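You operate a simulated robot arm through the tools that you are given. There is no shell and no other tool. Be economical: measure what you need, move in short steps, check, and stop when the job is done.

The job below is to be done with a simulated two-armed robot. You get a single attempt, and the scene is never put back.

TASK
Test the small press's stop button: stop the empty tray part way.
Fine: shut the shutter, start once; then slide the carrier tray back and open the shutter again.

The check looks at the end state, three seconds after you hand in, the way a careful person would. Anything else that was tipped, shoved, dropped, spilled or broken makes it a failure.

THE ROBOT
Two 6-joint arms with fingered hands on one trunk, on a base that drives. Base frame: it is fixed to the floor where the robot stands at the start and does not move with it; the origin is under the middle of the robot, x ahead of it, y to its left, z up; the surface under the hand at the start is at about z = 820. Lengths are in mm, angles in degrees, forces in N, time in s.
The left shoulder is at the start at [50, 170, 1071], the right one opposite. With the tool pointing down near the work surface each hand reaches from about 500 to 780 mm from the robot's upright axis, wherever it stands, measured 20 degrees to its own side. Places, roughly: black dial [800, -600, 900]; carrier tray [800, -300, 900]; gap wheel [800, 200, 1000]; orange switch [800, -500, 900]; red dial [800, -700, 900]; shutter lever [700, 100, 1100]; start button [900, -700, 900]; stop button [900, -500, 900]. Payload 3.5 kg a hand.
Tool frame (each hand has its own): the origin (TCP) lies between the finger pads and is the grasp point; the fingertips stand 26 mm ahead of it; z points along the fingers, y is the line along which they close. The gripper opens to 132 mm. The gripper's body begins 73 mm behind the TCP. The gripper is a hand of 3 fingers: y runs from the thumb to the fingers, the wrist lies at [0, 0, -234] in the tool frame.
Orientation is that of the tool frame in the base frame, as [roll, pitch, yaw] about the fixed x, y, z axes, in that order (R = Rz(yaw) Ry(pitch) Rx(roll)). With the fingers straight down and closing along the base's y, the tool's x points along the base's -x, its y along +y and its z along -z.

THE INTERFACE
- The arms move only by the tool drive_tool. It takes "left_steps", "right_steps" or both (then of equal length, played together; a hand with none holds still); each is a list of rows, each a list of 6 numbers: the shift along the tool's x, y, z in mm, then the turn, a rotation vector about the tool's x, y, z in degrees. In form: [[x, y, z, rx, ry, rz], ...]. A call has 1 to 20 rows; each row is the pose to reach, as a shift and turn from the pose commanded when the call began, along the tool's axes at that moment. A row lasts 0.2 s, in which the tool goes at most 50 mm and 8.6 degrees; a call with a longer step from one row to the next is refused whole. Where a pose cannot be reached the arm comes as near as it can. A force on the tool above 40 N (or 10 N above the force at the start of the call, whichever is more), or a blocked arm, ends the call early, and 0.2 s more pass. In this call time passes only in rows, and 0.2 s behind the last. The reply holds the time, the measured pose of the TCP, the force on the tool along the base axes, the opening and the grip force, in the units named above and with some noise, with the torque about the TCP (base axes, N m) and any sound that the robot's microphone picked up, and new pictures: "pictures" is both (left out), scene, wrist or none (wrist: the cameras of the hands that moved).
- Cameras (640 x 400 px; columns grow to the right, rows downward): "scene" is now at [46.8, -48.9, 1689.3]; the picture's right is [-0.38, -0.92, 0.00], its down [-0.54, 0.22, -0.81] and it looks along [0.75, -0.31, -0.59] (base axes); focal length 278 px, centre (320, 200). "left" rides on the left gripper at [-62, 3, -92] in its tool frame; the picture's right is [-0.05, -1.00, 0.00], its down [0.83, -0.04, -0.56] and it looks along [0.55, -0.03, 0.83] (tool axes); focal length 230 px, centre (320, 200). "right" rides on the right gripper at [62, 3, -92] in its tool frame; the picture's right is [-0.05, 1.00, 0.00], its down [-0.83, -0.04, -0.56] and it looks along [-0.55, -0.03, 0.83] (tool axes); focal length 230 px, centre (320, 200). There is no depth. A picture from a camera that has moved, and an enlarged one, comes with that camera's place and axes in the base frame and with its lens. The place of the scene camera against the robot may be out by one fixed shift of up to 25 mm in any direction.
- slide_trunk(by): slides the trunk up (or, below 0, down) by that many mm; the arms and the scene camera ride with it, the base frame stays. It gives what a move gives, with no picture.
- steer(legs): drives the robot by 1 to 6 legs, each [ahead, left, turn to the left] in mm, mm and degrees, along the robot's own axes; the way and the turn of a leg run together, so that a leg with both is an arc; at most 1500 mm and 180 degrees a leg. The arms and the cameras ride along, it lands a little off, and it stops where it bumps. It gives what a move gives, and a new picture of the scene camera.
- finger_targets(finger1, finger2, thumb_bend, hand): sets how far each is bent, from 0 (flat) to 1 (curled in); at 0.3 the hand is open as for a grip, at 0.7 the pads meet at the TCP. One left out holds its place. A second passes; each finger stops where it meets its share of the squeeze, and holds until it gets a number again. It is the only way to open and close the hand. It gives what a move gives, with no picture; readings hold the bend of each and the force on the fingers (four entries, about 0 where the hand has none), thumb and palm.
- head_to(pan, tilt): turns the head with the scene camera to pan (to the left, within 86 degrees either way) and tilt (down, from -29 to 69), counted from straight ahead of the robot. It gives what a move gives, and a new picture of the scene camera.
- enlarge(camera, box): a new picture of the part [left, top, right, bottom] of that camera's present view, enlarged. It takes no simulated time.
- sign_off(): hands the job in; it is judged then, once.

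Go step by step. Nothing tells you exact positions but the pictures and the camera data: compare them with the known pose of the tool, close in by small moves and look again before you grip or let go. The budget is 120 turns and 260 pictures, counting those below and the enlarged ones. Unless the task says otherwise, let go and move clear before handing in, and close with one line.

The tools are called after "Call:" by a JSON object that holds its "method" and its "body". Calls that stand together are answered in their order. drive_tool: Moves the arms, as the interface text tells. Its arguments: {"type":"object","properties":{"left_steps":{"type":"array"},"right_steps":{"type":"array"},"pictures":{"type":"string","enum":["both","scene","wrist","none"]}},"required":[]} The other tools are called the same way: slide_trunk (by) slides the trunk up or down; finger_targets (finger1, finger2, thumb_bend, hand) moves the fingers one by one; steer (legs) drives the base; head_to (pan, tilt) turns the head that bears the scene camera; enlarge (camera, box) takes an enlarged picture of a part of a camera's view; sign_off () hands the job in.

At the start:

```text
t: 0.0
left_position: [663.0, 81.3, 1257.6]
left_ee_rot: [-179.9, 0.0, 180.0]
left_force: [0.0, -0.5, -0.3]
left_ft_torque: [-0.03, -0.02, -0.03]
left_width: 132.0
left_finger_force: 0.1
left_shape: jaw
left_bend: [0.3, 0.3, 0.3]
left_finger forces: [0.1, 0.0, 0.1, 0.0, 0.0, 0.0]
right_position: [527.4, -413.3, 1149.0]
right_ee_rot: [180.0, -0.1, 179.9]
right_force: [0.7, 0.1, 0.3]
right_ft_torque: [0.04, 0.01, 0.01]
right_width: 132.0
right_finger_force: 0.1
right_shape: jaw
right_bend: [0.3, 0.3, 0.3]
right_finger forces: [0.0, 0.1, 0.0, 0.0, 0.0, 0.0]
trunk travel left (down, up): [-687.0, 23.0]
robot x, y, heading: [-1.8, 3.2, 0.0]
head pan, tilt: [-22.4, 35.9]
```

scene: 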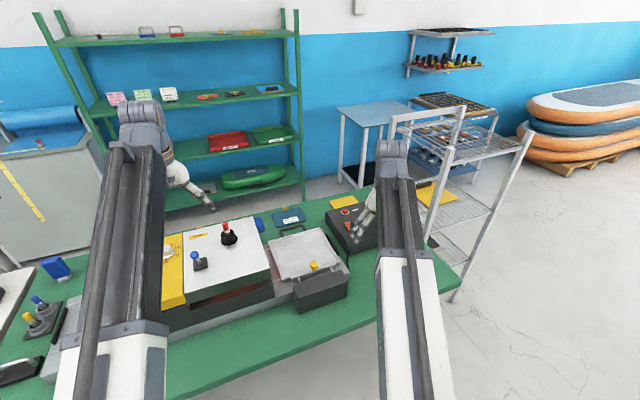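
right: 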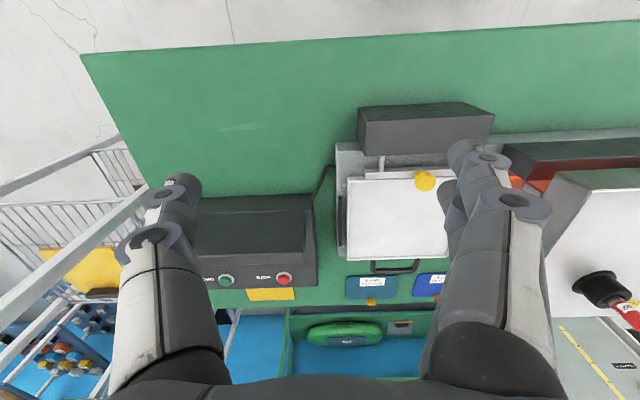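
left: 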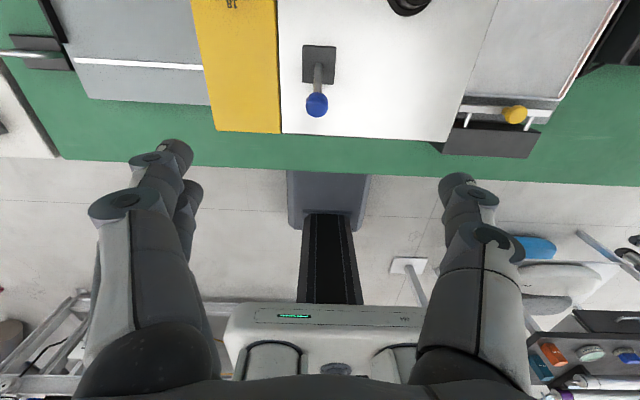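

I see the press on a green table, with the white machine, a control box on the right, and the tray in the middle. I'll look closer at the parts before moving.

Call:
{"method": "enlarge", "body": {"camera": "scene", "box": [150, 180, 390, 330]}}

Call:
{"method": "enlarge", "body": {"camera": "right", "box": [180, 90, 560, 320]}}

Call:
{"method": "enlarge", "body": {"camera": "left", "box": [180, 0, 640, 200]}}

```text
2.67 times, centred on (270, 255) of scene
camera zoom: at [46.8, -48.9, 1689.3], right [-0.38, -0.92, 0.0], down [-0.54, 0.22, -0.81], along [0.75, -0.31, -0.59], focal length 742 px, centre (453, 53)
```

zoom: 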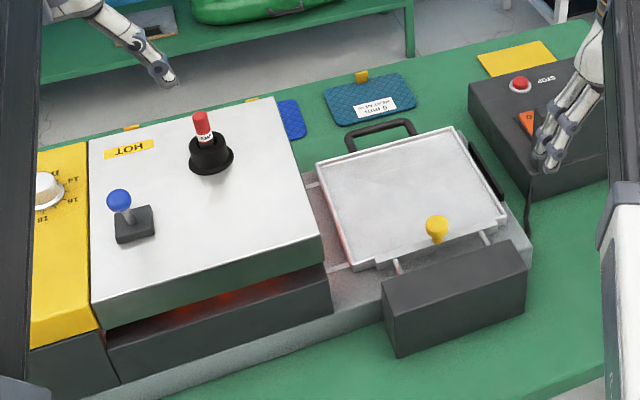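

```text
1.68 times, centred on (370, 205) of right
camera zoom: at [466.2, -409.8, 1242.5], right [0.05, 1.0, 0.0], down [0.83, -0.04, 0.56], along [0.55, -0.03, -0.83], focal length 388 px, centre (236, 192)
```

zoom: 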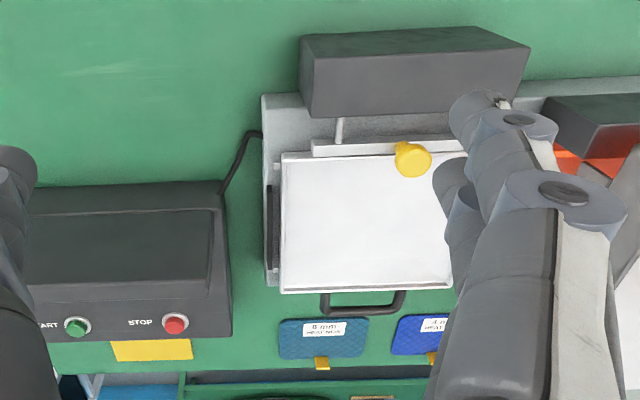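

```text
1.39 times, centred on (410, 100) of left
camera zoom: at [725.4, 85.8, 1349.3], right [0.05, -1.0, 0.0], down [-0.83, -0.04, 0.56], along [-0.55, -0.03, -0.83], focal length 320 px, centre (195, 339)
```

zoom: 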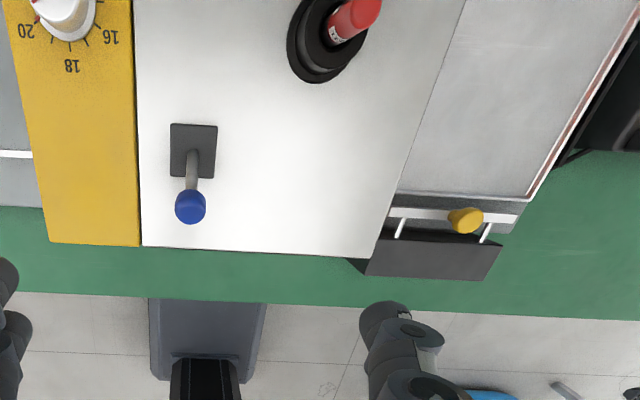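

The right hand hides part of the control box. I'll move it right and back a bit to see the panel.

Call:
{"method": "drive_tool", "body": {"right_steps": [[0, -40, 0, 0, 0, 0], [0, -80, 0, 0, 0, 0], [0, -120, 0, 0, 0, 0], [0, -160, 0, 0, 0, 0], [0, -180, 0, 0, 0, 0]]}}

Call:
{"method": "head_to", "body": {"pan": -35, "tilt": 42}}

```text
t: 1.2
left_position: [665.6, 81.2, 1258.3]
left_ee_rot: [180.0, 0.0, -179.9]
left_force: [0.4, 0.7, -0.4]
left_ft_torque: [-0.02, 0.01, 0.0]
left_width: 132.0
left_finger_force: 0.0
left_shape: jaw
left_bend: [0.3, 0.3, 0.3]
left_finger forces: [0.0, 0.0, 0.1, 0.0, 0.1, 0.0]
right_position: [526.3, -592.4, 1149.7]
right_ee_rot: [179.9, 0.1, -180.0]
right_force: [0.5, -0.1, 0.1]
right_ft_torque: [-0.02, 0.01, -0.01]
right_width: 132.0
right_finger_force: 0.0
right_shape: jaw
right_bend: [0.3, 0.3, 0.3]
right_finger forces: [0.0, 0.0, 0.0, 0.0, 0.0, 0.1]
trunk travel left (down, up): [-687.0, 23.0]
robot x, y, heading: [1.8, 2.9, -0.3]
head pan, tilt: [-22.4, 35.9]
camera scene: at [46.8, -49.0, 1689.3], right [-0.38, -0.92, 0.0], down [-0.54, 0.22, -0.81], along [0.75, -0.31, -0.59], focal length 278 px, centre (320, 200)
camera right: at [465.8, -589.7, 1242.3], right [0.05, 1.0, 0.0], down [0.83, -0.04, 0.56], along [0.55, -0.03, -0.83], focal length 230 px, centre (320, 200)
```

scene: 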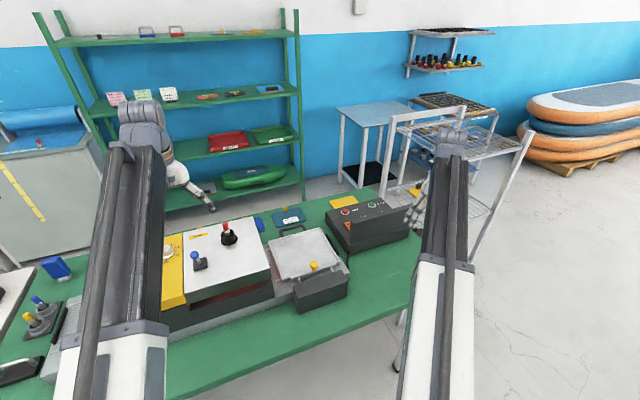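
right: 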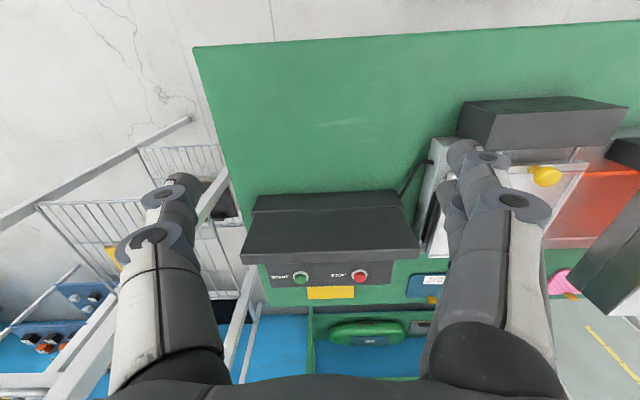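

```text
t: 1.9
left_position: [664.5, 81.2, 1257.4]
left_ee_rot: [-180.0, 0.0, -180.0]
left_force: [0.1, 0.2, -0.3]
left_ft_torque: [0.01, -0.01, -0.01]
left_width: 132.0
left_finger_force: 0.1
left_shape: jaw
left_bend: [0.3, 0.3, 0.3]
left_finger forces: [0.0, 0.0, 0.0, 0.0, 0.0, 0.0]
right_position: [526.1, -591.5, 1150.0]
right_ee_rot: [-179.9, 0.0, 179.9]
right_force: [0.3, 0.1, 0.0]
right_ft_torque: [0.01, -0.03, -0.02]
right_width: 131.8
right_finger_force: 0.0
right_shape: jaw
right_bend: [0.3, 0.3, 0.3]
right_finger forces: [0.1, 0.1, 0.1, 0.0, 0.0, 0.0]
trunk travel left (down, up): [-687.0, 23.0]
robot x, y, heading: [1.3, 0.4, 0.1]
head pan, tilt: [-35.0, 42.0]
camera scene: at [34.3, -63.5, 1680.3], right [-0.57, -0.82, 0.0], down [-0.55, 0.38, -0.74], along [0.61, -0.43, -0.67], focal length 278 px, centre (320, 200)
```

scene: 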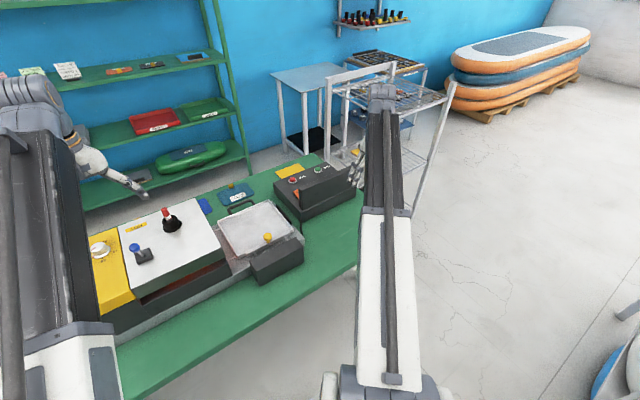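

I'll zoom in on the control box and the press.

Call:
{"method": "enlarge", "body": {"camera": "scene", "box": [200, 150, 380, 290]}}

Call:
{"method": "enlarge", "body": {"camera": "scene", "box": [80, 190, 240, 330]}}

Call:
{"method": "enlarge", "body": {"camera": "right", "box": [220, 160, 460, 310]}}

```text
2.86 times, centred on (290, 220) of scene
camera zoom: at [34.3, -63.5, 1680.3], right [-0.57, -0.82, 0.0], down [-0.55, 0.38, -0.74], along [0.61, -0.43, -0.67], focal length 796 px, centre (406, 143)
```

zoom: 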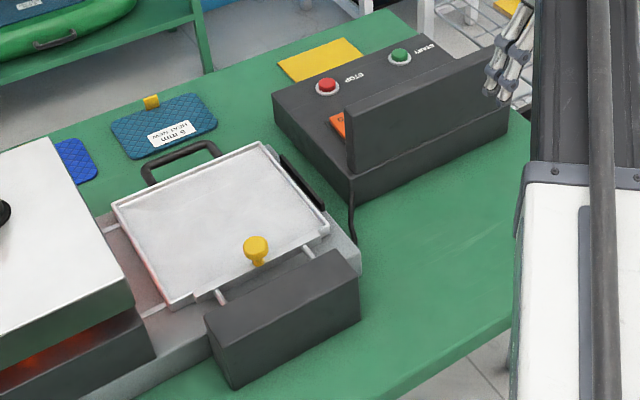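

```text
2.86 times, centred on (160, 260) of scene
camera zoom: at [34.3, -63.5, 1680.3], right [-0.57, -0.82, 0.0], down [-0.55, 0.38, -0.74], along [0.61, -0.43, -0.67], focal length 796 px, centre (777, 29)
```

zoom: 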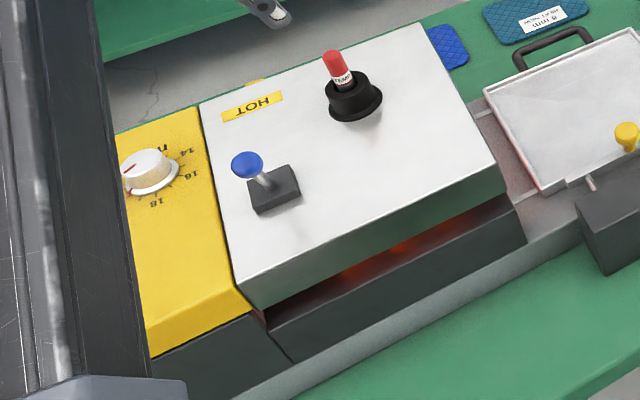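

```text
2.67 times, centred on (340, 235) of right
camera zoom: at [465.8, -588.9, 1242.3], right [0.05, 1.0, 0.0], down [0.83, -0.04, 0.56], along [0.55, -0.03, -0.83], focal length 614 px, centre (267, 107)
```

zoom: 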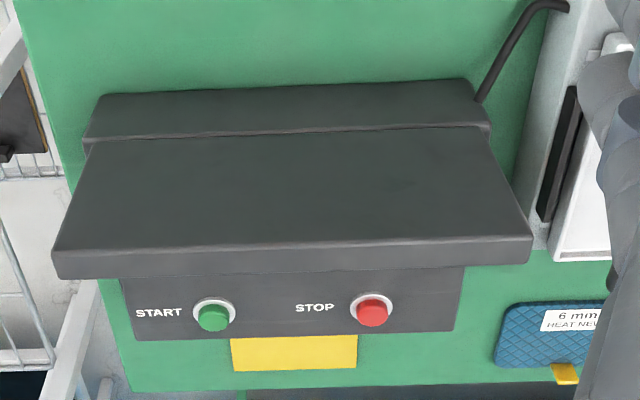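

The lever's blue knob is at about [677, 85, 1105], leaning toward me, and STOP and START are at about [922, -520, 890] and [922, -661, 890]. I'll close the left hand into a pusher and bring it down on my side of the knob.

Call:
{"method": "finger_targets", "body": {"hand": "left", "finger1": 0.7, "finger2": 0.7, "thumb_bend": 0.7}}

Call:
{"method": "drive_tool", "body": {"left_steps": [[40, 0, 0, 0, 0, 0], [80, 0, 0, 0, 0, 0], [80, 0, 40, 0, 0, 0], [80, 0, 80, 0, 0, 0], [80, 0, 110, 0, 0, 0]]}}

Call:
{"method": "head_to", "body": {"pan": 10, "tilt": 40}}

```text
t: 3.0
left_position: [665.4, 81.4, 1256.1]
left_ee_rot: [180.0, 0.0, 180.0]
left_force: [0.3, 0.1, -0.7]
left_ft_torque: [-0.01, -0.02, 0.02]
left_width: 6.2
left_finger_force: 0.1
left_shape: fingers
left_bend: [0.7, 0.7, 0.7]
left_finger forces: [0.0, 0.1, 0.1, 0.0, 0.1, 0.0]
right_position: [527.6, -591.3, 1149.7]
right_ee_rot: [-180.0, 0.0, -180.0]
right_force: [-0.5, 0.7, -0.2]
right_ft_torque: [-0.01, 0.01, -0.01]
right_width: 132.0
right_finger_force: 0.0
right_shape: jaw
right_bend: [0.3, 0.3, 0.3]
right_finger forces: [0.1, 0.0, 0.1, 0.1, 0.0, 0.0]
trunk travel left (down, up): [-687.0, 23.0]
robot x, y, heading: [-0.1, -1.9, -0.1]
head pan, tilt: [-35.0, 42.0]
```

```text
t: 4.2
left_position: [582.8, 83.5, 1145.6]
left_ee_rot: [180.0, 0.1, -180.0]
left_force: [0.2, 0.8, 0.1]
left_ft_torque: [0.01, -0.01, -0.01]
left_width: 6.1
left_finger_force: 0.1
left_shape: fingers
left_bend: [0.7, 0.7, 0.7]
left_finger forces: [0.0, 0.0, 0.1, 0.0, 0.0, 0.1]
left hand out of reach, approached as far as the arm can: row 1, 2
right_position: [527.4, -591.6, 1149.5]
right_ee_rot: [-179.9, 0.0, -179.9]
right_force: [-0.1, 0.7, 0.0]
right_ft_torque: [0.01, -0.02, -0.02]
right_width: 131.8
right_finger_force: 0.0
right_shape: jaw
right_bend: [0.3, 0.3, 0.3]
right_finger forces: [0.0, 0.1, 0.0, 0.0, 0.0, 0.0]
trunk travel left (down, up): [-687.0, 23.0]
robot x, y, heading: [-2.7, 2.4, 0.0]
head pan, tilt: [-35.0, 42.0]
camera scene: at [34.4, -63.5, 1680.3], right [-0.57, -0.82, 0.0], down [-0.55, 0.38, -0.74], along [0.61, -0.43, -0.67], focal length 278 px, centre (320, 200)
camera left: at [643.9, 86.7, 1238.3], right [0.05, -1.0, 0.0], down [-0.83, -0.04, 0.56], along [-0.55, -0.03, -0.83], focal length 230 px, centre (320, 200)
```

scene: 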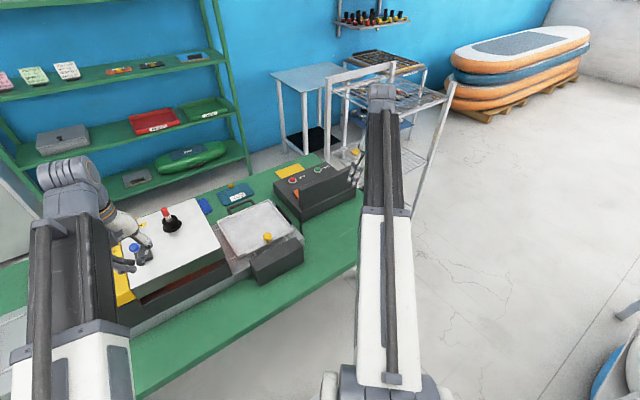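
left: 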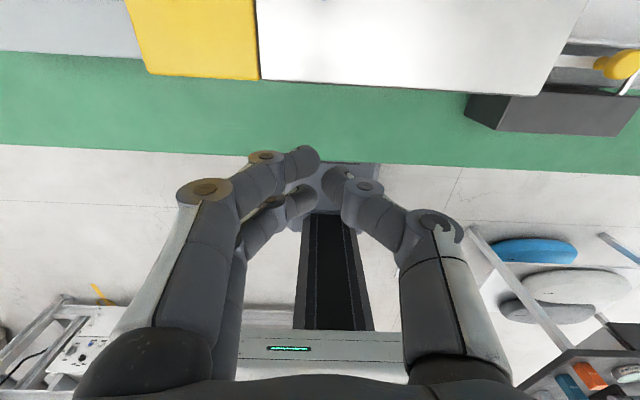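

```text
t: 5.3
left_position: [583.1, 83.2, 1146.6]
left_ee_rot: [-180.0, -0.1, 179.9]
left_force: [0.5, -0.2, 1.1]
left_ft_torque: [0.03, 0.0, 0.02]
left_width: 6.4
left_finger_force: 0.0
left_shape: fingers
left_bend: [0.7, 0.7, 0.7]
left_finger forces: [0.1, 0.1, 0.0, 0.1, 0.0, 0.0]
right_position: [527.3, -591.8, 1149.1]
right_ee_rot: [-180.0, 0.0, 180.0]
right_force: [-0.2, -0.5, 0.5]
right_ft_torque: [0.0, 0.02, 0.01]
right_width: 131.6
right_finger_force: 0.0
right_shape: jaw
right_bend: [0.3, 0.3, 0.3]
right_finger forces: [0.0, 0.0, 0.1, 0.0, 0.0, 0.0]
trunk travel left (down, up): [-687.0, 23.0]
robot x, y, heading: [2.0, -3.1, -0.0]
head pan, tilt: [10.0, 40.0]
camera scene: at [49.5, -0.9, 1683.2], right [0.17, -0.98, 0.0], down [-0.63, -0.11, -0.77], along [0.75, 0.13, -0.64], focal length 278 px, centre (320, 200)
```

scene: 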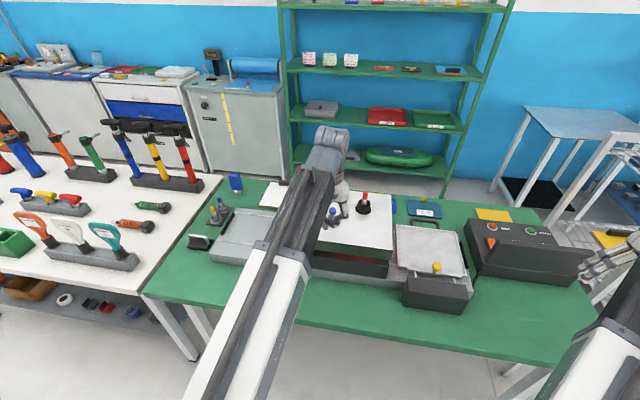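

Call:
{"method": "enlarge", "body": {"camera": "scene", "box": [290, 170, 480, 300]}}

```text
3.08 times, centred on (385, 235) of scene
camera zoom: at [49.5, -0.9, 1683.2], right [0.17, -0.98, 0.0], down [-0.63, -0.11, -0.77], along [0.75, 0.13, -0.64], focal length 857 px, centre (120, 92)
```

zoom: 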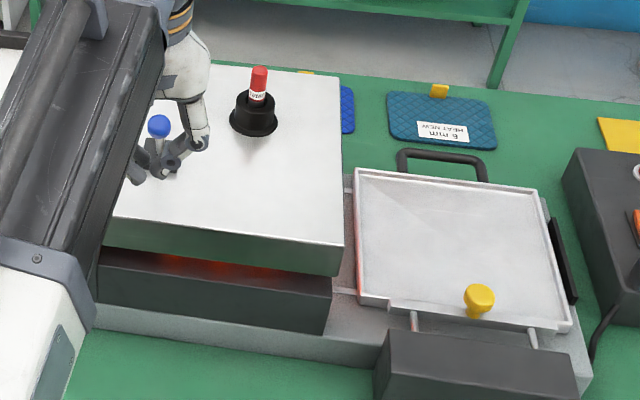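

The fingertips are on my side of the knob, and a second estimate puts it at [677, 86, 1105]. I'll lower the hand to knob height and push forward.

Call:
{"method": "drive_tool", "body": {"left_steps": [[0, 0, 38, 0, 0, 0], [-25, 0, 38, 0, 0, 0], [-50, 0, 38, 0, 0, 0], [-70, 0, 38, 0, 0, 0], [-85, 0, 36, 0, 0, 0], [-100, 0, 34, 0, 0, 0]], "pictures": "scene"}}

Call:
{"method": "enlarge", "body": {"camera": "scene", "box": [290, 170, 480, 300]}}

```text
t: 6.7
left_position: [686.5, 83.2, 1113.4]
left_ee_rot: [180.0, 0.0, 180.0]
left_force: [-0.5, 0.4, 0.3]
left_ft_torque: [0.02, 0.03, -0.02]
left_width: 6.2
left_finger_force: 0.2
left_shape: fingers
left_bend: [0.7, 0.7, 0.7]
left_finger forces: [0.1, 0.0, 0.0, 0.0, 0.1, 0.0]
right_position: [527.9, -592.4, 1149.4]
right_ee_rot: [179.9, 0.0, 179.9]
right_force: [-0.5, -1.2, -0.1]
right_ft_torque: [0.0, -0.01, -0.01]
right_width: 132.1
right_finger_force: 0.1
right_shape: jaw
right_bend: [0.3, 0.3, 0.3]
right_finger forces: [0.0, 0.0, 0.0, 0.0, 0.0, 0.0]
trunk travel left (down, up): [-687.0, 23.0]
robot x, y, heading: [-1.1, -0.3, -0.1]
head pan, tilt: [10.0, 40.0]
camera scene: at [49.7, -0.9, 1683.2], right [0.17, -0.98, 0.0], down [-0.63, -0.11, -0.77], along [0.75, 0.13, -0.64], focal length 278 px, centre (320, 200)
```

scene: 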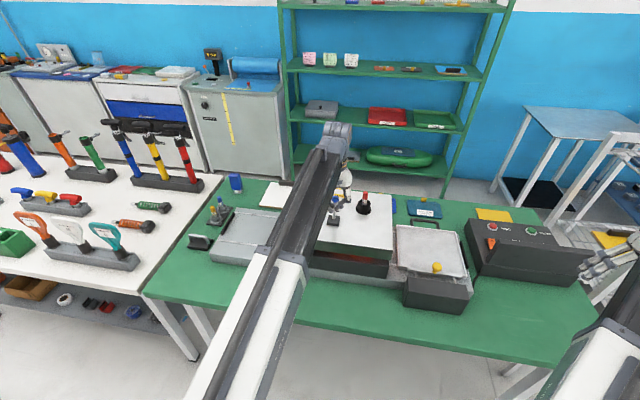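

```text
3.08 times, centred on (385, 235) of scene
camera zoom: at [49.7, -0.9, 1683.2], right [0.17, -0.98, 0.0], down [-0.63, -0.11, -0.77], along [0.75, 0.13, -0.64], focal length 857 px, centre (120, 92)
```

zoom: 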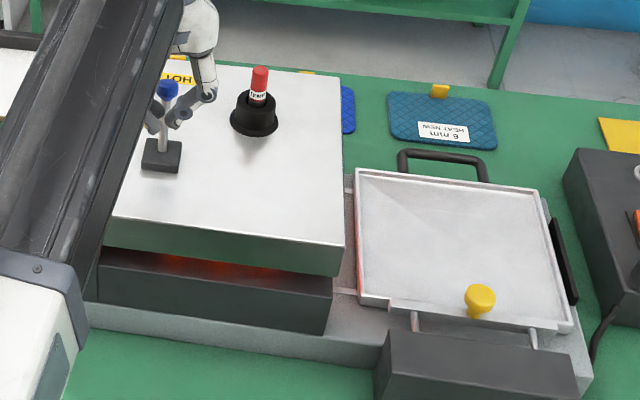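

The lever has moved forward a good part of the way with very little force. I'll keep pushing.

Call:
{"method": "drive_tool", "body": {"left_steps": [[-15, 0, 2, 0, 0, 0], [-30, 0, 4, 0, 0, 0], [-45, 0, 8, 0, 0, 0], [-55, 0, 10, 0, 0, 0]], "pictures": "none"}}

Call:
{"method": "enlarge", "body": {"camera": "scene", "box": [290, 170, 480, 300]}}

```text
t: 7.5
left_position: [720.2, 85.2, 1104.0]
left_ee_rot: [179.9, -0.7, -179.9]
left_force: [-3.0, 2.6, -1.4]
left_ft_torque: [0.02, 0.1, 0.05]
left_width: 10.2
left_finger_force: 2.4
left_shape: fingers
left_bend: [0.67, 0.7, 0.7]
left_finger forces: [4.2, 0.0, 0.0, 0.0, 0.1, 0.1]
left hand out of reach, approached as far as the arm can: row 4
right_position: [527.5, -591.6, 1149.0]
right_ee_rot: [180.0, 0.0, 180.0]
right_force: [0.6, -0.5, 0.9]
right_ft_torque: [0.0, 0.05, 0.04]
right_width: 132.0
right_finger_force: 0.1
right_shape: jaw
right_bend: [0.3, 0.3, 0.3]
right_finger forces: [0.0, 0.0, 0.0, 0.0, 0.0, 0.0]
trunk travel left (down, up): [-687.0, 23.0]
robot x, y, heading: [-0.5, -0.3, -0.0]
head pan, tilt: [10.0, 40.0]
stopped in row 4 (left hand): the force on the tool passed its limit at 46 N (the readings are from after the stop); the commanded pose is now the measured one
```

```text
3.08 times, centred on (385, 235) of scene
camera zoom: at [49.6, -0.3, 1683.1], right [0.17, -0.98, 0.0], down [-0.63, -0.11, -0.77], along [0.75, 0.13, -0.64], focal length 857 px, centre (120, 92)
```

zoom: 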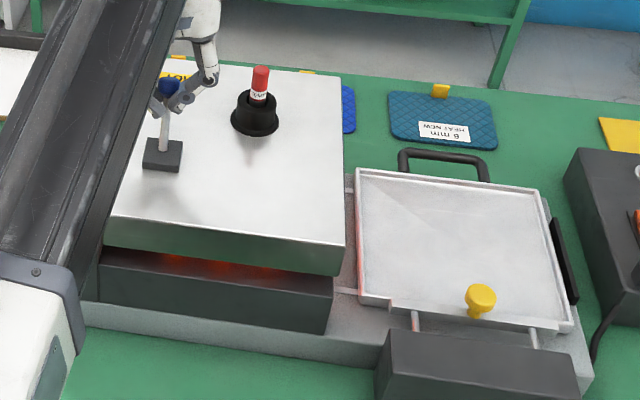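

The lever stopped against its far limit. I'll back the left hand off, lift it clear, and look at the lever and shutter.

Call:
{"method": "drive_tool", "body": {"left_steps": [[30, 0, 0, 0, 0, 0], [60, 0, 0, 0, 0, 0], [95, 0, -20, 0, 0, 0], [115, 0, -60, 0, 0, 0], [115, 0, -100, 0, 0, 0], [115, 50, -120, 0, 0, 0], [115, 100, -120, 0, 0, 0]], "pictures": "none"}}

Call:
{"method": "enlarge", "body": {"camera": "scene", "box": [290, 170, 480, 300]}}

Call:
{"method": "enlarge", "body": {"camera": "right", "box": [400, 80, 640, 320]}}

```text
refused: row 6 steps farther than a row can; nothing moved
```

```text
3.08 times, centred on (385, 235) of scene
camera zoom: at [49.6, -0.3, 1683.1], right [0.17, -0.98, 0.0], down [-0.63, -0.11, -0.77], along [0.75, 0.13, -0.64], focal length 857 px, centre (120, 92)
```

zoom: 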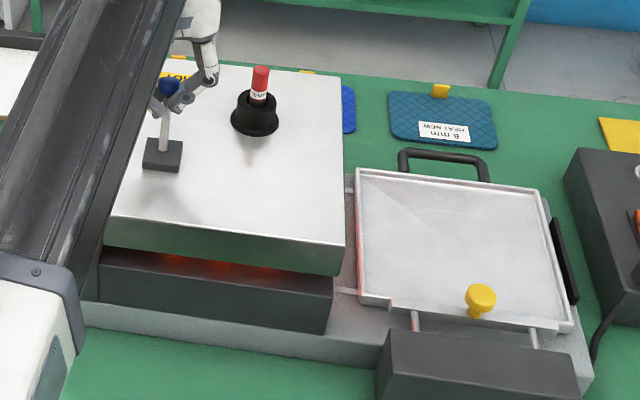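

```text
1.67 times, centred on (520, 200) of right
camera zoom: at [465.9, -588.6, 1242.3], right [0.05, 1.0, 0.0], down [0.83, -0.04, 0.55], along [0.55, -0.03, -0.83], focal length 384 px, centre (-13, 200)
```

zoom: 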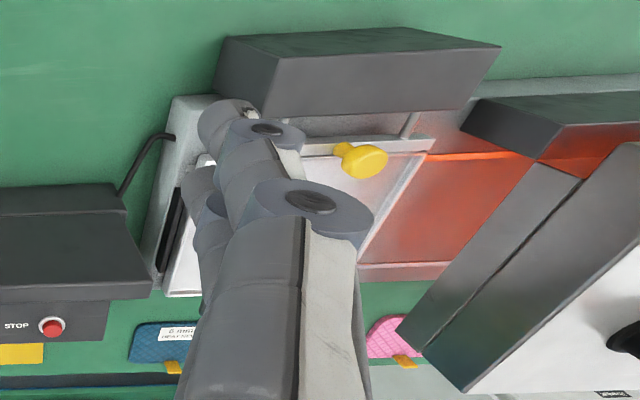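

Row 6 was too long a step, so I'll repeat the retreat with shorter ones.

Call:
{"method": "drive_tool", "body": {"left_steps": [[30, 0, 0, 0, 0, 0], [60, 0, 0, 0, 0, 0], [95, 0, -20, 0, 0, 0], [115, 0, -60, 0, 0, 0], [115, 0, -100, 0, 0, 0], [115, 40, -120, 0, 0, 0], [115, 80, -120, 0, 0, 0]], "pictures": "none"}}

Call:
{"method": "enlarge", "body": {"camera": "scene", "box": [290, 170, 480, 300]}}

```text
t: 9.1
left_position: [606.6, 165.1, 1224.8]
left_ee_rot: [180.0, -0.5, 179.9]
left_force: [-0.2, 0.4, 0.1]
left_ft_torque: [0.0, 0.01, 0.01]
left_width: 6.0
left_finger_force: 0.1
left_shape: fingers
left_bend: [0.7, 0.7, 0.7]
left_finger forces: [0.0, 0.1, 0.0, 0.1, 0.1, 0.0]
right_position: [524.8, -591.1, 1149.7]
right_ee_rot: [180.0, 0.0, -179.9]
right_force: [0.6, -0.7, 0.1]
right_ft_torque: [-0.02, -0.01, 0.0]
right_width: 131.8
right_finger_force: 0.0
right_shape: jaw
right_bend: [0.3, 0.3, 0.3]
right_finger forces: [0.0, 0.0, 0.0, 0.1, 0.0, 0.1]
trunk travel left (down, up): [-687.0, 23.0]
robot x, y, heading: [-2.6, -1.0, 0.1]
head pan, tilt: [10.0, 40.0]
```

```text
3.08 times, centred on (385, 235) of scene
camera zoom: at [49.0, -0.4, 1683.2], right [0.17, -0.98, 0.0], down [-0.63, -0.11, -0.77], along [0.75, 0.13, -0.64], focal length 857 px, centre (120, 92)
```

zoom: 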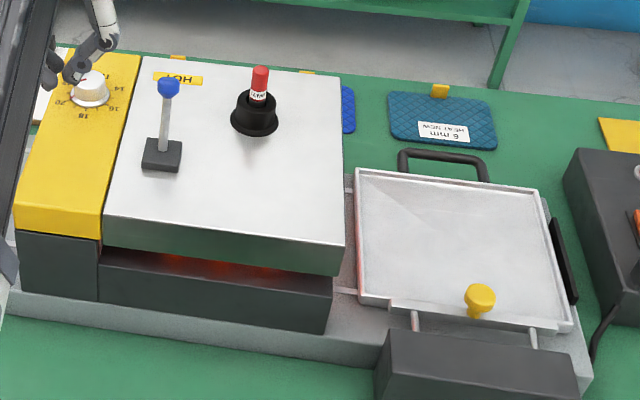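

The lever now leans forward, so the shutter should be shut. Next I'll bring the right hand inward, clear of the trolley, then drive right toward the buttons.

Call:
{"method": "drive_tool", "body": {"right_steps": [[0, 50, 0, 0, 0, 0], [0, 100, 0, 0, 0, 0], [0, 150, 0, 0, 0, 0], [0, 200, 0, 0, 0, 0], [0, 250, 0, 0, 0, 0], [0, 300, 0, 0, 0, 0], [0, 340, -20, 0, 0, 0]], "pictures": "none"}}

Call:
{"method": "steer", "body": {"legs": [[0, -400, 0]]}}

Call:
{"method": "head_to", "body": {"pan": 0, "tilt": 69}}

```text
t: 10.7
left_position: [605.2, 165.6, 1225.9]
left_ee_rot: [-179.9, -0.4, 180.0]
left_force: [0.3, 0.6, 0.5]
left_ft_torque: [-0.01, -0.04, 0.03]
left_width: 6.3
left_finger_force: 0.1
left_shape: fingers
left_bend: [0.7, 0.7, 0.7]
left_finger forces: [0.0, 0.1, 0.0, 0.0, 0.1, 0.1]
right_position: [529.9, -251.8, 1170.0]
right_ee_rot: [180.0, 0.0, 179.9]
right_force: [0.3, 0.0, 0.3]
right_ft_torque: [-0.04, 0.0, -0.01]
right_width: 131.9
right_finger_force: 0.0
right_shape: jaw
right_bend: [0.3, 0.3, 0.3]
right_finger forces: [0.0, 0.1, 0.0, 0.1, 0.0, 0.1]
trunk travel left (down, up): [-687.0, 23.0]
robot x, y, heading: [0.9, -3.7, 0.0]
head pan, tilt: [10.0, 40.0]
```

```text
t: 13.2
left_position: [605.8, -223.3, 1225.4]
left_ee_rot: [179.9, -0.4, -179.2]
left_force: [-0.4, 1.0, -0.3]
left_ft_torque: [0.03, -0.01, 0.01]
left_width: 5.9
left_finger_force: 0.1
left_shape: fingers
left_bend: [0.7, 0.7, 0.7]
left_finger forces: [0.0, 0.1, 0.0, 0.0, 0.1, 0.0]
right_position: [535.8, -642.9, 1169.7]
right_ee_rot: [-179.9, 0.1, -179.3]
right_force: [0.9, -0.3, -0.2]
right_ft_torque: [0.01, -0.03, 0.0]
right_width: 132.0
right_finger_force: 0.1
right_shape: jaw
right_bend: [0.3, 0.3, 0.3]
right_finger forces: [0.1, 0.1, 0.0, 0.0, 0.0, 0.0]
trunk travel left (down, up): [-687.0, 23.0]
robot x, y, heading: [2.7, -400.9, 0.8]
head pan, tilt: [10.0, 40.0]
camera scene: at [51.6, -398.2, 1683.2], right [0.19, -0.98, 0.0], down [-0.63, -0.12, -0.77], along [0.75, 0.14, -0.64], focal length 278 px, centre (320, 200)
```

scene: 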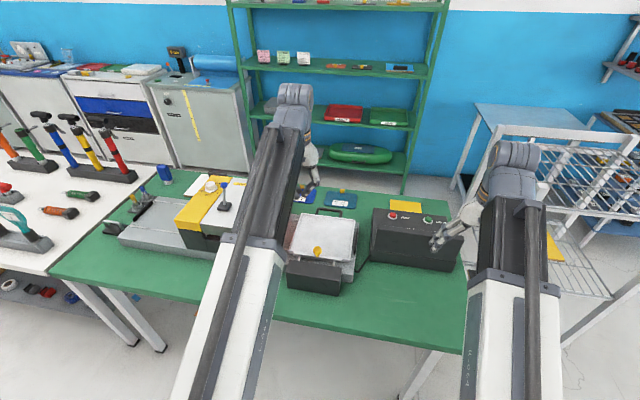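

```text
t: 14.1
left_position: [607.0, -223.2, 1224.7]
left_ee_rot: [-180.0, -0.3, -179.2]
left_force: [1.5, 0.4, -0.2]
left_ft_torque: [0.0, 0.01, -0.03]
left_width: 6.1
left_finger_force: 0.1
left_shape: fingers
left_bend: [0.7, 0.7, 0.7]
left_finger forces: [0.0, 0.0, 0.1, 0.0, 0.0, 0.1]
right_position: [536.3, -642.7, 1170.2]
right_ee_rot: [180.0, 0.1, -179.2]
right_force: [0.2, -0.4, 0.2]
right_ft_torque: [0.0, 0.0, 0.0]
right_width: 131.8
right_finger_force: 0.1
right_shape: jaw
right_bend: [0.3, 0.3, 0.3]
right_finger forces: [0.1, 0.0, 0.0, 0.0, 0.1, 0.0]
trunk travel left (down, up): [-687.0, 23.0]
robot x, y, heading: [5.4, -395.8, 0.7]
head pan, tilt: [0.0, 68.8]
camera scene: at [24.0, -412.3, 1647.1], right [0.01, -1.0, 0.0], down [-0.93, -0.01, -0.36], along [0.36, 0.01, -0.93], focal length 278 px, centre (320, 200)
```

scene: 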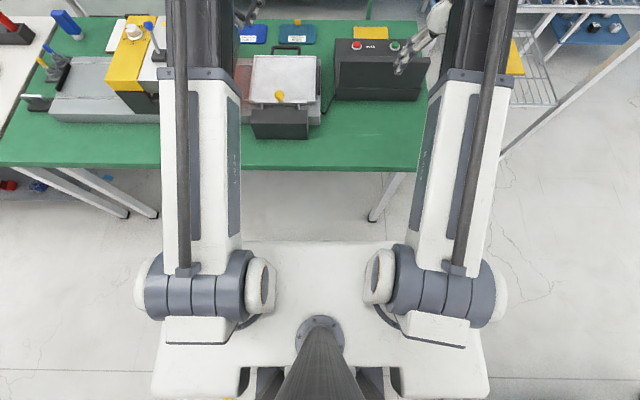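

The torso and base look clear of the table legs by a good margin. I'll shift 190 mm right, then 150 mm ahead.

Call:
{"method": "steer", "body": {"legs": [[0, -190, -0.8], [150, 0, 0]]}}

```text
t: 16.6
left_position: [762.2, -425.1, 1225.0]
left_ee_rot: [-180.0, -0.5, -179.9]
left_force: [-0.1, 0.2, 0.5]
left_ft_torque: [0.03, 0.02, 0.0]
left_width: 5.8
left_finger_force: 0.1
left_shape: fingers
left_bend: [0.7, 0.7, 0.7]
left_finger forces: [0.1, 0.0, 0.0, 0.0, 0.0, 0.1]
right_position: [687.1, -842.8, 1170.3]
right_ee_rot: [180.0, -0.2, -179.8]
right_force: [1.1, 0.7, -0.3]
right_ft_torque: [0.02, 0.02, 0.05]
right_width: 132.0
right_finger_force: 0.0
right_shape: jaw
right_bend: [0.3, 0.3, 0.3]
right_finger forces: [0.0, 0.1, 0.0, 0.1, 0.1, 0.0]
trunk travel left (down, up): [-687.0, 23.0]
robot x, y, heading: [154.3, -594.0, 0.1]
head pan, tilt: [0.0, 68.8]
camera scene: at [178.5, -607.2, 1647.0], right [0.0, -1.0, 0.0], down [-0.93, 0.0, -0.36], along [0.36, 0.0, -0.93], focal length 278 px, centre (320, 200)
```

scene: 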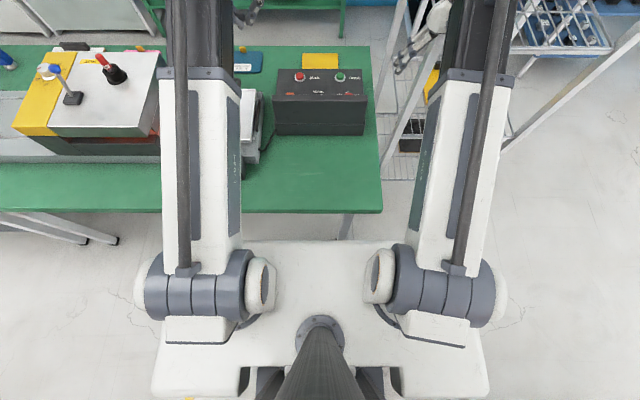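

I'm now in front of the control box. I'll tilt the head for a clear view of the panel.

Call:
{"method": "head_to", "body": {"pan": 0, "tilt": 52}}

Call:
{"method": "enlarge", "body": {"camera": "scene", "box": [240, 130, 400, 250]}}

```text
t: 17.4
left_position: [761.5, -425.2, 1225.5]
left_ee_rot: [-180.0, -0.4, -179.8]
left_force: [0.0, -0.2, -0.3]
left_ft_torque: [0.0, 0.02, 0.0]
left_width: 6.0
left_finger_force: 0.2
left_shape: fingers
left_bend: [0.7, 0.7, 0.7]
left_finger forces: [0.1, 0.0, 0.0, 0.0, 0.0, 0.1]
right_position: [686.4, -842.5, 1170.7]
right_ee_rot: [179.8, -0.1, -179.8]
right_force: [0.0, -0.3, 0.3]
right_ft_torque: [0.01, -0.03, -0.04]
right_width: 131.8
right_finger_force: 0.0
right_shape: jaw
right_bend: [0.3, 0.3, 0.3]
right_finger forces: [0.0, 0.0, 0.1, 0.0, 0.1, 0.0]
trunk travel left (down, up): [-687.0, 23.0]
robot x, y, heading: [156.7, -587.1, 0.4]
head pan, tilt: [0.0, 52.0]
camera scene: at [196.2, -607.2, 1666.3], right [0.0, -1.0, 0.0], down [-0.79, 0.0, -0.61], along [0.61, 0.0, -0.79], focal length 278 px, centre (320, 200)
```

scene: 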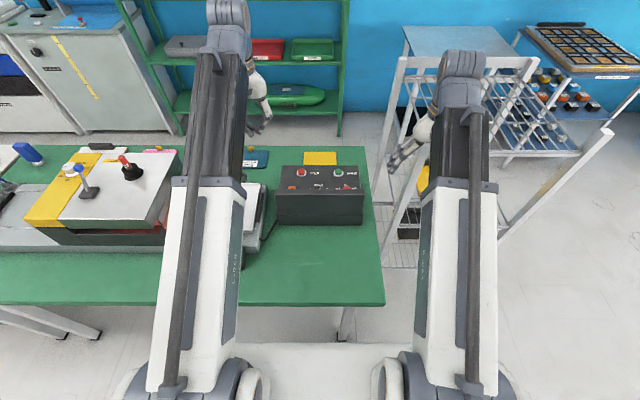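

```text
3.33 times, centred on (320, 190) of scene
camera zoom: at [196.2, -607.2, 1666.3], right [0.0, -1.0, 0.0], down [-0.79, 0.0, -0.61], along [0.61, 0.0, -0.79], focal length 928 px, centre (320, 233)
```

zoom: 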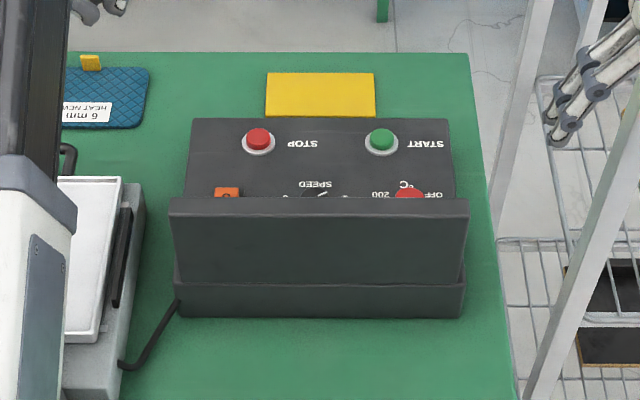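

The panel is clear now: STOP on the left, START on the right, with speed, temperature and power behind the hood. I'll close the right hand and bring both hands above their buttons, wrists tilted apart.

Call:
{"method": "finger_targets", "body": {"hand": "right", "finger1": 0.7, "finger2": 0.7, "thumb_bend": 0.7}}

Call:
{"method": "drive_tool", "body": {"left_steps": [[-30, -15, 10, 5, 0, 0], [-60, -30, 20, 10, 0, 0], [-90, -45, 40, 15, 0, 0], [-120, -60, 60, 15, 0, 0], [-140, -75, 80, 15, 0, 0], [-162, -88, 100, 15, 0, 0], [-162, -88, 100, 15, 0, 0]], "right_steps": [[-34, 25, 5, -5, 0, 0], [-68, 50, 10, -10, 0, 0], [-102, 75, 20, -15, 0, 0], [-136, 100, 30, -15, 0, 0], [-170, 125, 40, -15, 0, 0], [-204, 150, 45, -15, 0, 0], [-238, 174, 45, -15, 0, 0]]}}

```text
t: 18.4
left_position: [762.2, -424.0, 1224.7]
left_ee_rot: [-179.9, -0.4, -179.9]
left_force: [0.1, 0.0, -0.7]
left_ft_torque: [0.01, -0.01, -0.02]
left_width: 5.9
left_finger_force: 0.1
left_shape: fingers
left_bend: [0.7, 0.7, 0.7]
left_finger forces: [0.0, 0.0, 0.1, 0.0, 0.0, 0.0]
right_position: [685.4, -843.6, 1169.6]
right_ee_rot: [180.0, 0.0, -179.7]
right_force: [0.1, -0.8, -0.6]
right_ft_torque: [0.0, -0.02, -0.02]
right_width: 6.2
right_finger_force: 0.0
right_shape: fingers
right_bend: [0.7, 0.7, 0.7]
right_finger forces: [0.0, 0.1, 0.0, 0.0, 0.1, 0.0]
trunk travel left (down, up): [-687.0, 23.0]
robot x, y, heading: [156.7, -593.0, 0.2]
head pan, tilt: [0.0, 52.0]
```

```text
t: 19.0
left_position: [805.3, -444.1, 1211.3]
left_ee_rot: [-172.8, -0.4, -179.8]
left_force: [0.6, -0.4, -0.6]
left_ft_torque: [-0.02, 0.01, -0.03]
left_width: 5.9
left_finger_force: 0.2
left_shape: fingers
left_bend: [0.7, 0.7, 0.7]
left_finger forces: [0.0, 0.1, 0.0, 0.0, 0.0, 0.0]
right_position: [725.5, -811.7, 1164.5]
right_ee_rot: [173.0, -1.2, 179.4]
right_force: [-16.0, -1.8, 4.1]
right_ft_torque: [-0.06, -0.75, -0.68]
right_width: 6.1
right_finger_force: 8.5
right_shape: fingers
right_bend: [0.7, 0.7, 0.7]
right_finger forces: [0.1, 0.0, 0.1, 0.0, 16.6, 0.0]
trunk travel left (down, up): [-687.0, 23.0]
robot x, y, heading: [156.2, -593.6, 0.0]
head pan, tilt: [0.0, 52.0]
stopped in row 2 (right hand): the force on the tool passed its limit at 72 N (the readings are from after the stop); the commanded pose is now the measured one
camera scene: at [195.1, -607.4, 1666.4], right [0.0, -1.0, 0.0], down [-0.79, 0.0, -0.62], along [0.62, 0.0, -0.79], focal length 278 px, centre (320, 200)
camera right: at [667.2, -818.6, 1258.7], right [0.07, 0.99, 0.12], down [0.84, -0.12, 0.53], along [0.54, 0.07, -0.84], focal length 230 px, centre (320, 200)
camera left: at [867.0, -429.5, 1300.8], right [0.06, -0.99, 0.12], down [-0.83, 0.02, 0.56], along [-0.56, -0.13, -0.82], focal length 230 px, centre (320, 200)
```

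scene: 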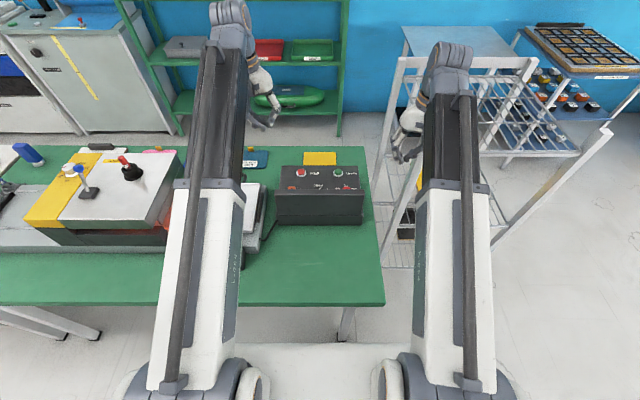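
right: 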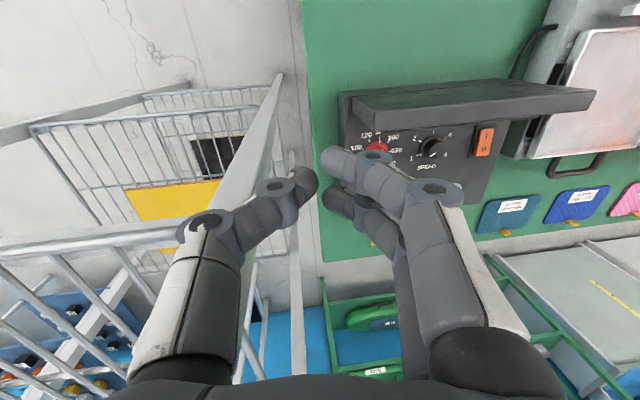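
left: 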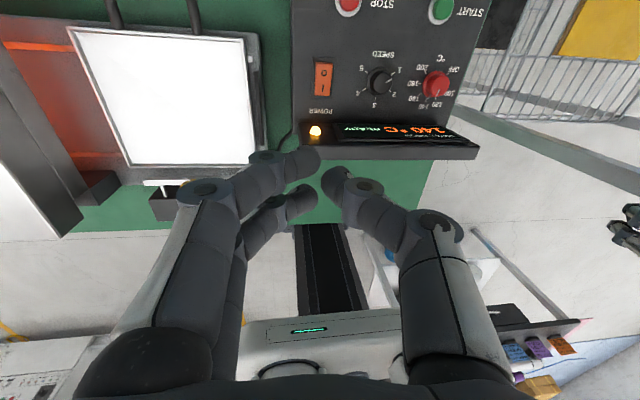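

The right thumb brushed the trolley's post, so I'll pull back, move inward first and then go forward. The display reads 140 °C READY and the power is on.

Call:
{"method": "drive_tool", "body": {"right_steps": [[30, 0, 0, 0, 0, 0], [40, 20, 0, 0, 0, 0], [40, 60, 0, 0, 0, 0], [40, 100, 0, 0, 0, 0], [40, 140, 0, 0, 0, 0]], "pictures": "scene"}}

Call:
{"method": "enlarge", "body": {"camera": "scene", "box": [350, 20, 630, 280]}}

Call:
{"method": "enlarge", "body": {"camera": "left", "box": [0, 0, 480, 240]}}

```text
t: 20.2
left_position: [806.1, -444.5, 1210.4]
left_ee_rot: [-172.8, -0.5, -179.7]
left_force: [0.1, -0.3, 0.0]
left_ft_torque: [0.02, 0.02, -0.01]
left_width: 6.1
left_finger_force: 0.1
left_shape: fingers
left_bend: [0.7, 0.7, 0.7]
left_finger forces: [0.0, 0.0, 0.0, 0.1, 0.1, 0.0]
right_position: [691.3, -670.6, 1182.1]
right_ee_rot: [173.2, -0.9, 179.3]
right_force: [0.7, -1.3, 0.9]
right_ft_torque: [0.03, -0.03, -0.02]
right_width: 5.9
right_finger_force: 0.1
right_shape: fingers
right_bend: [0.7, 0.7, 0.7]
right_finger forces: [0.1, 0.1, 0.0, 0.0, 0.0, 0.0]
trunk travel left (down, up): [-687.0, 23.0]
robot x, y, heading: [156.9, -595.7, 0.1]
head pan, tilt: [0.0, 52.0]
camera scene: at [196.0, -606.8, 1666.3], right [0.0, -1.0, 0.0], down [-0.79, 0.0, -0.62], along [0.62, 0.0, -0.79], focal length 278 px, centre (320, 200)
```

scene: 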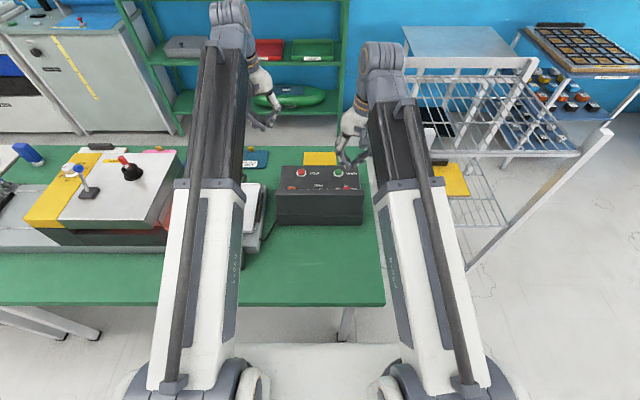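

```text
1.54 times, centred on (490, 150) of scene
camera zoom: at [196.0, -606.8, 1666.3], right [0.0, -1.0, 0.0], down [-0.79, 0.0, -0.62], along [0.62, 0.0, -0.79], focal length 428 px, centre (58, 277)
```

zoom: 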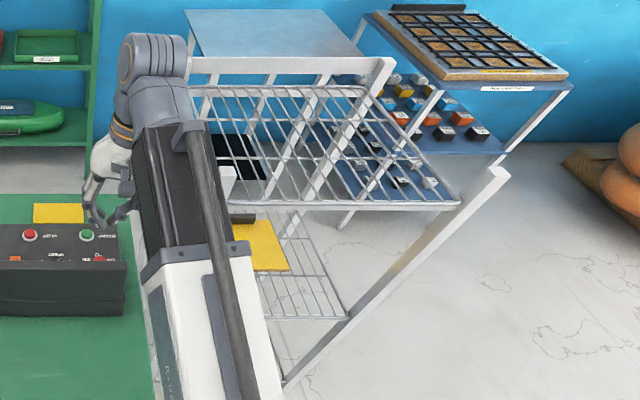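

```text
1.33 times, centred on (240, 120) of left
camera zoom: at [867.8, -429.1, 1300.3], right [0.06, -0.99, 0.13], down [-0.83, 0.02, 0.56], along [-0.56, -0.13, -0.82], focal length 307 px, centre (427, 307)
```

zoom: 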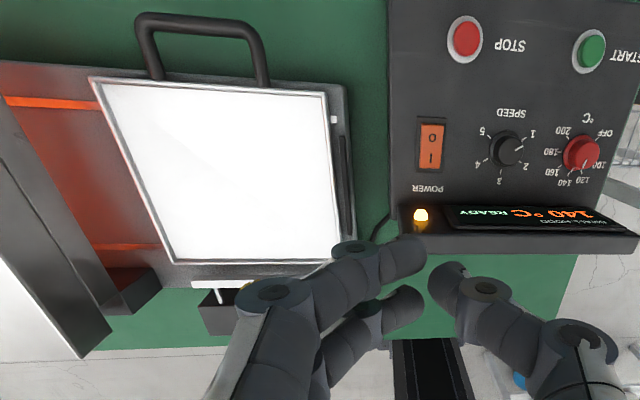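

The trolley looks undisturbed. Before starting, I'll check the shutter at the press mouth in the left wrist view.

Call:
{"method": "enlarge", "body": {"camera": "left", "box": [0, 0, 160, 260]}}

Call:
{"method": "head_to", "body": {"pan": 30, "tilt": 38}}

Call:
{"method": "enlarge", "body": {"camera": "scene", "box": [200, 120, 460, 320]}}

```text
1.54 times, centred on (80, 130) of left
camera zoom: at [867.8, -429.1, 1300.3], right [0.06, -0.99, 0.13], down [-0.83, 0.02, 0.56], along [-0.56, -0.13, -0.82], focal length 354 px, centre (689, 308)
```

zoom: 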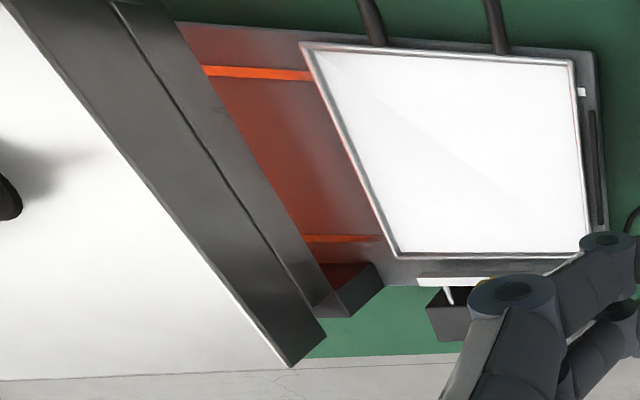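

```text
t: 21.1
left_position: [805.2, -445.1, 1211.3]
left_ee_rot: [-172.8, -0.5, -179.8]
left_force: [0.0, 0.4, -0.1]
left_ft_torque: [-0.02, -0.01, 0.02]
left_width: 5.9
left_finger_force: 0.0
left_shape: fingers
left_bend: [0.7, 0.7, 0.7]
left_finger forces: [0.0, 0.0, 0.0, 0.0, 0.0, 0.0]
right_position: [690.2, -670.8, 1181.3]
right_ee_rot: [173.2, -1.1, 179.5]
right_force: [0.0, 0.2, 0.2]
right_ft_torque: [-0.02, 0.01, 0.01]
right_width: 5.9
right_finger_force: 0.1
right_shape: fingers
right_bend: [0.7, 0.7, 0.7]
right_finger forces: [0.0, 0.1, 0.0, 0.0, 0.1, 0.0]
trunk travel left (down, up): [-687.0, 23.0]
robot x, y, heading: [151.5, -596.0, 0.0]
head pan, tilt: [30.0, 38.0]
camera scene: at [195.7, -564.1, 1686.1], right [0.5, -0.87, 0.0], down [-0.53, -0.31, -0.79], along [0.68, 0.39, -0.62], focal length 278 px, centre (320, 200)
```

scene: 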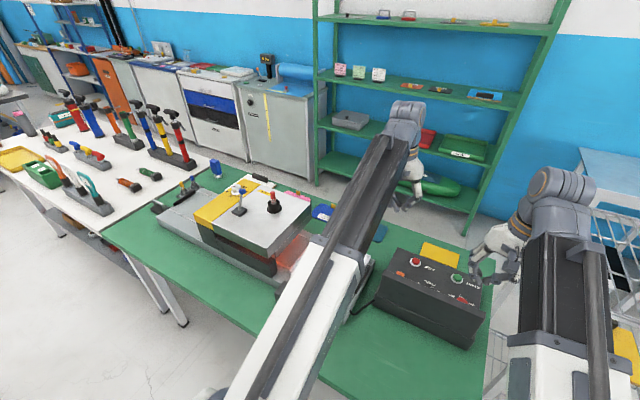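

```text
2.00 times, centred on (330, 220) of scene
camera zoom: at [195.7, -564.1, 1686.1], right [0.5, -0.87, 0.0], down [-0.53, -0.31, -0.79], along [0.68, 0.39, -0.62], focal length 557 px, centre (300, 160)
```

zoom: 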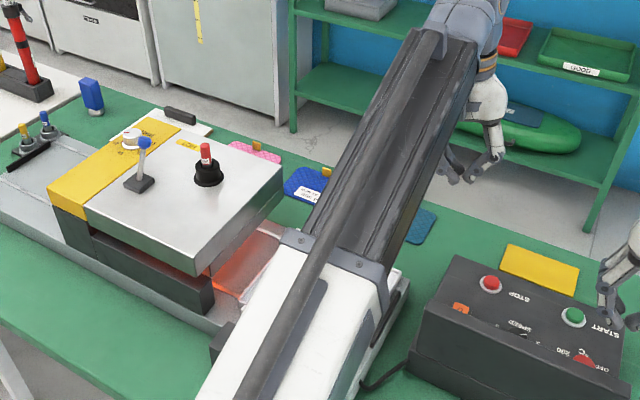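

I can't tell the shutter's state from here. I'll yaw the left hand 90° so its camera looks toward the press mouth across the tray.

Call:
{"method": "drive_tool", "body": {"left_steps": [[0, 0, 8, 0, 0, 8.2], [0, 0, 16, 0, 0, 16.4], [0, 0, 24, 0, 0, 24.6], [0, 0, 32, 0, 0, 32.8], [0, 0, 40, 0, 0, 41], [0, 0, 50, 0, 0, 49.2], [0, 0, 60, 0, 0, 57.4], [0, 0, 70, 0, 0, 65.6], [0, 0, 80, 0, 0, 73.8], [0, 0, 90, 0, 0, 82], [0, 0, 100, 0, 0, 90]], "pictures": "wrist"}}

```text
t: 23.5
left_position: [806.3, -457.2, 1108.5]
left_ee_rot: [-179.6, 7.2, 90.1]
left_force: [0.6, 0.3, -1.1]
left_ft_torque: [-0.01, -0.04, 0.0]
left_width: 6.0
left_finger_force: 0.0
left_shape: fingers
left_bend: [0.7, 0.7, 0.7]
left_finger forces: [0.0, 0.0, 0.0, 0.0, 0.0, 0.0]
right_position: [690.6, -670.5, 1182.4]
right_ee_rot: [173.2, -1.1, 179.4]
right_force: [-0.1, -0.2, 0.5]
right_ft_torque: [-0.04, 0.03, 0.0]
right_width: 6.0
right_finger_force: 0.0
right_shape: fingers
right_bend: [0.7, 0.7, 0.7]
right_finger forces: [0.1, 0.1, 0.1, 0.0, 0.1, 0.0]
trunk travel left (down, up): [-687.0, 23.0]
robot x, y, heading: [160.5, -592.5, 0.2]
head pan, tilt: [30.0, 38.0]
camera left: at [808.8, -506.7, 1209.2], right [-1.0, -0.05, 0.01], down [-0.04, 0.89, 0.45], along [-0.04, 0.45, -0.89], focal length 230 px, centre (320, 200)
```

left: 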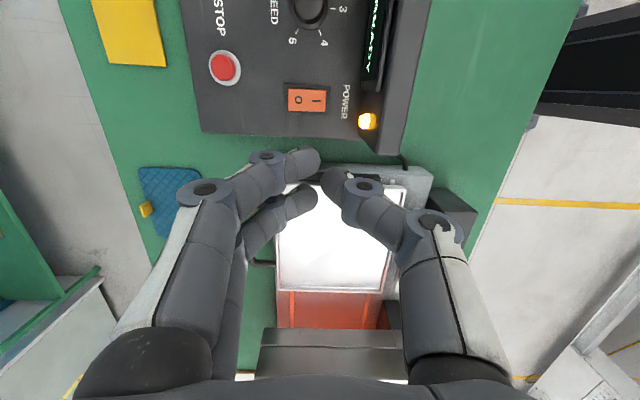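

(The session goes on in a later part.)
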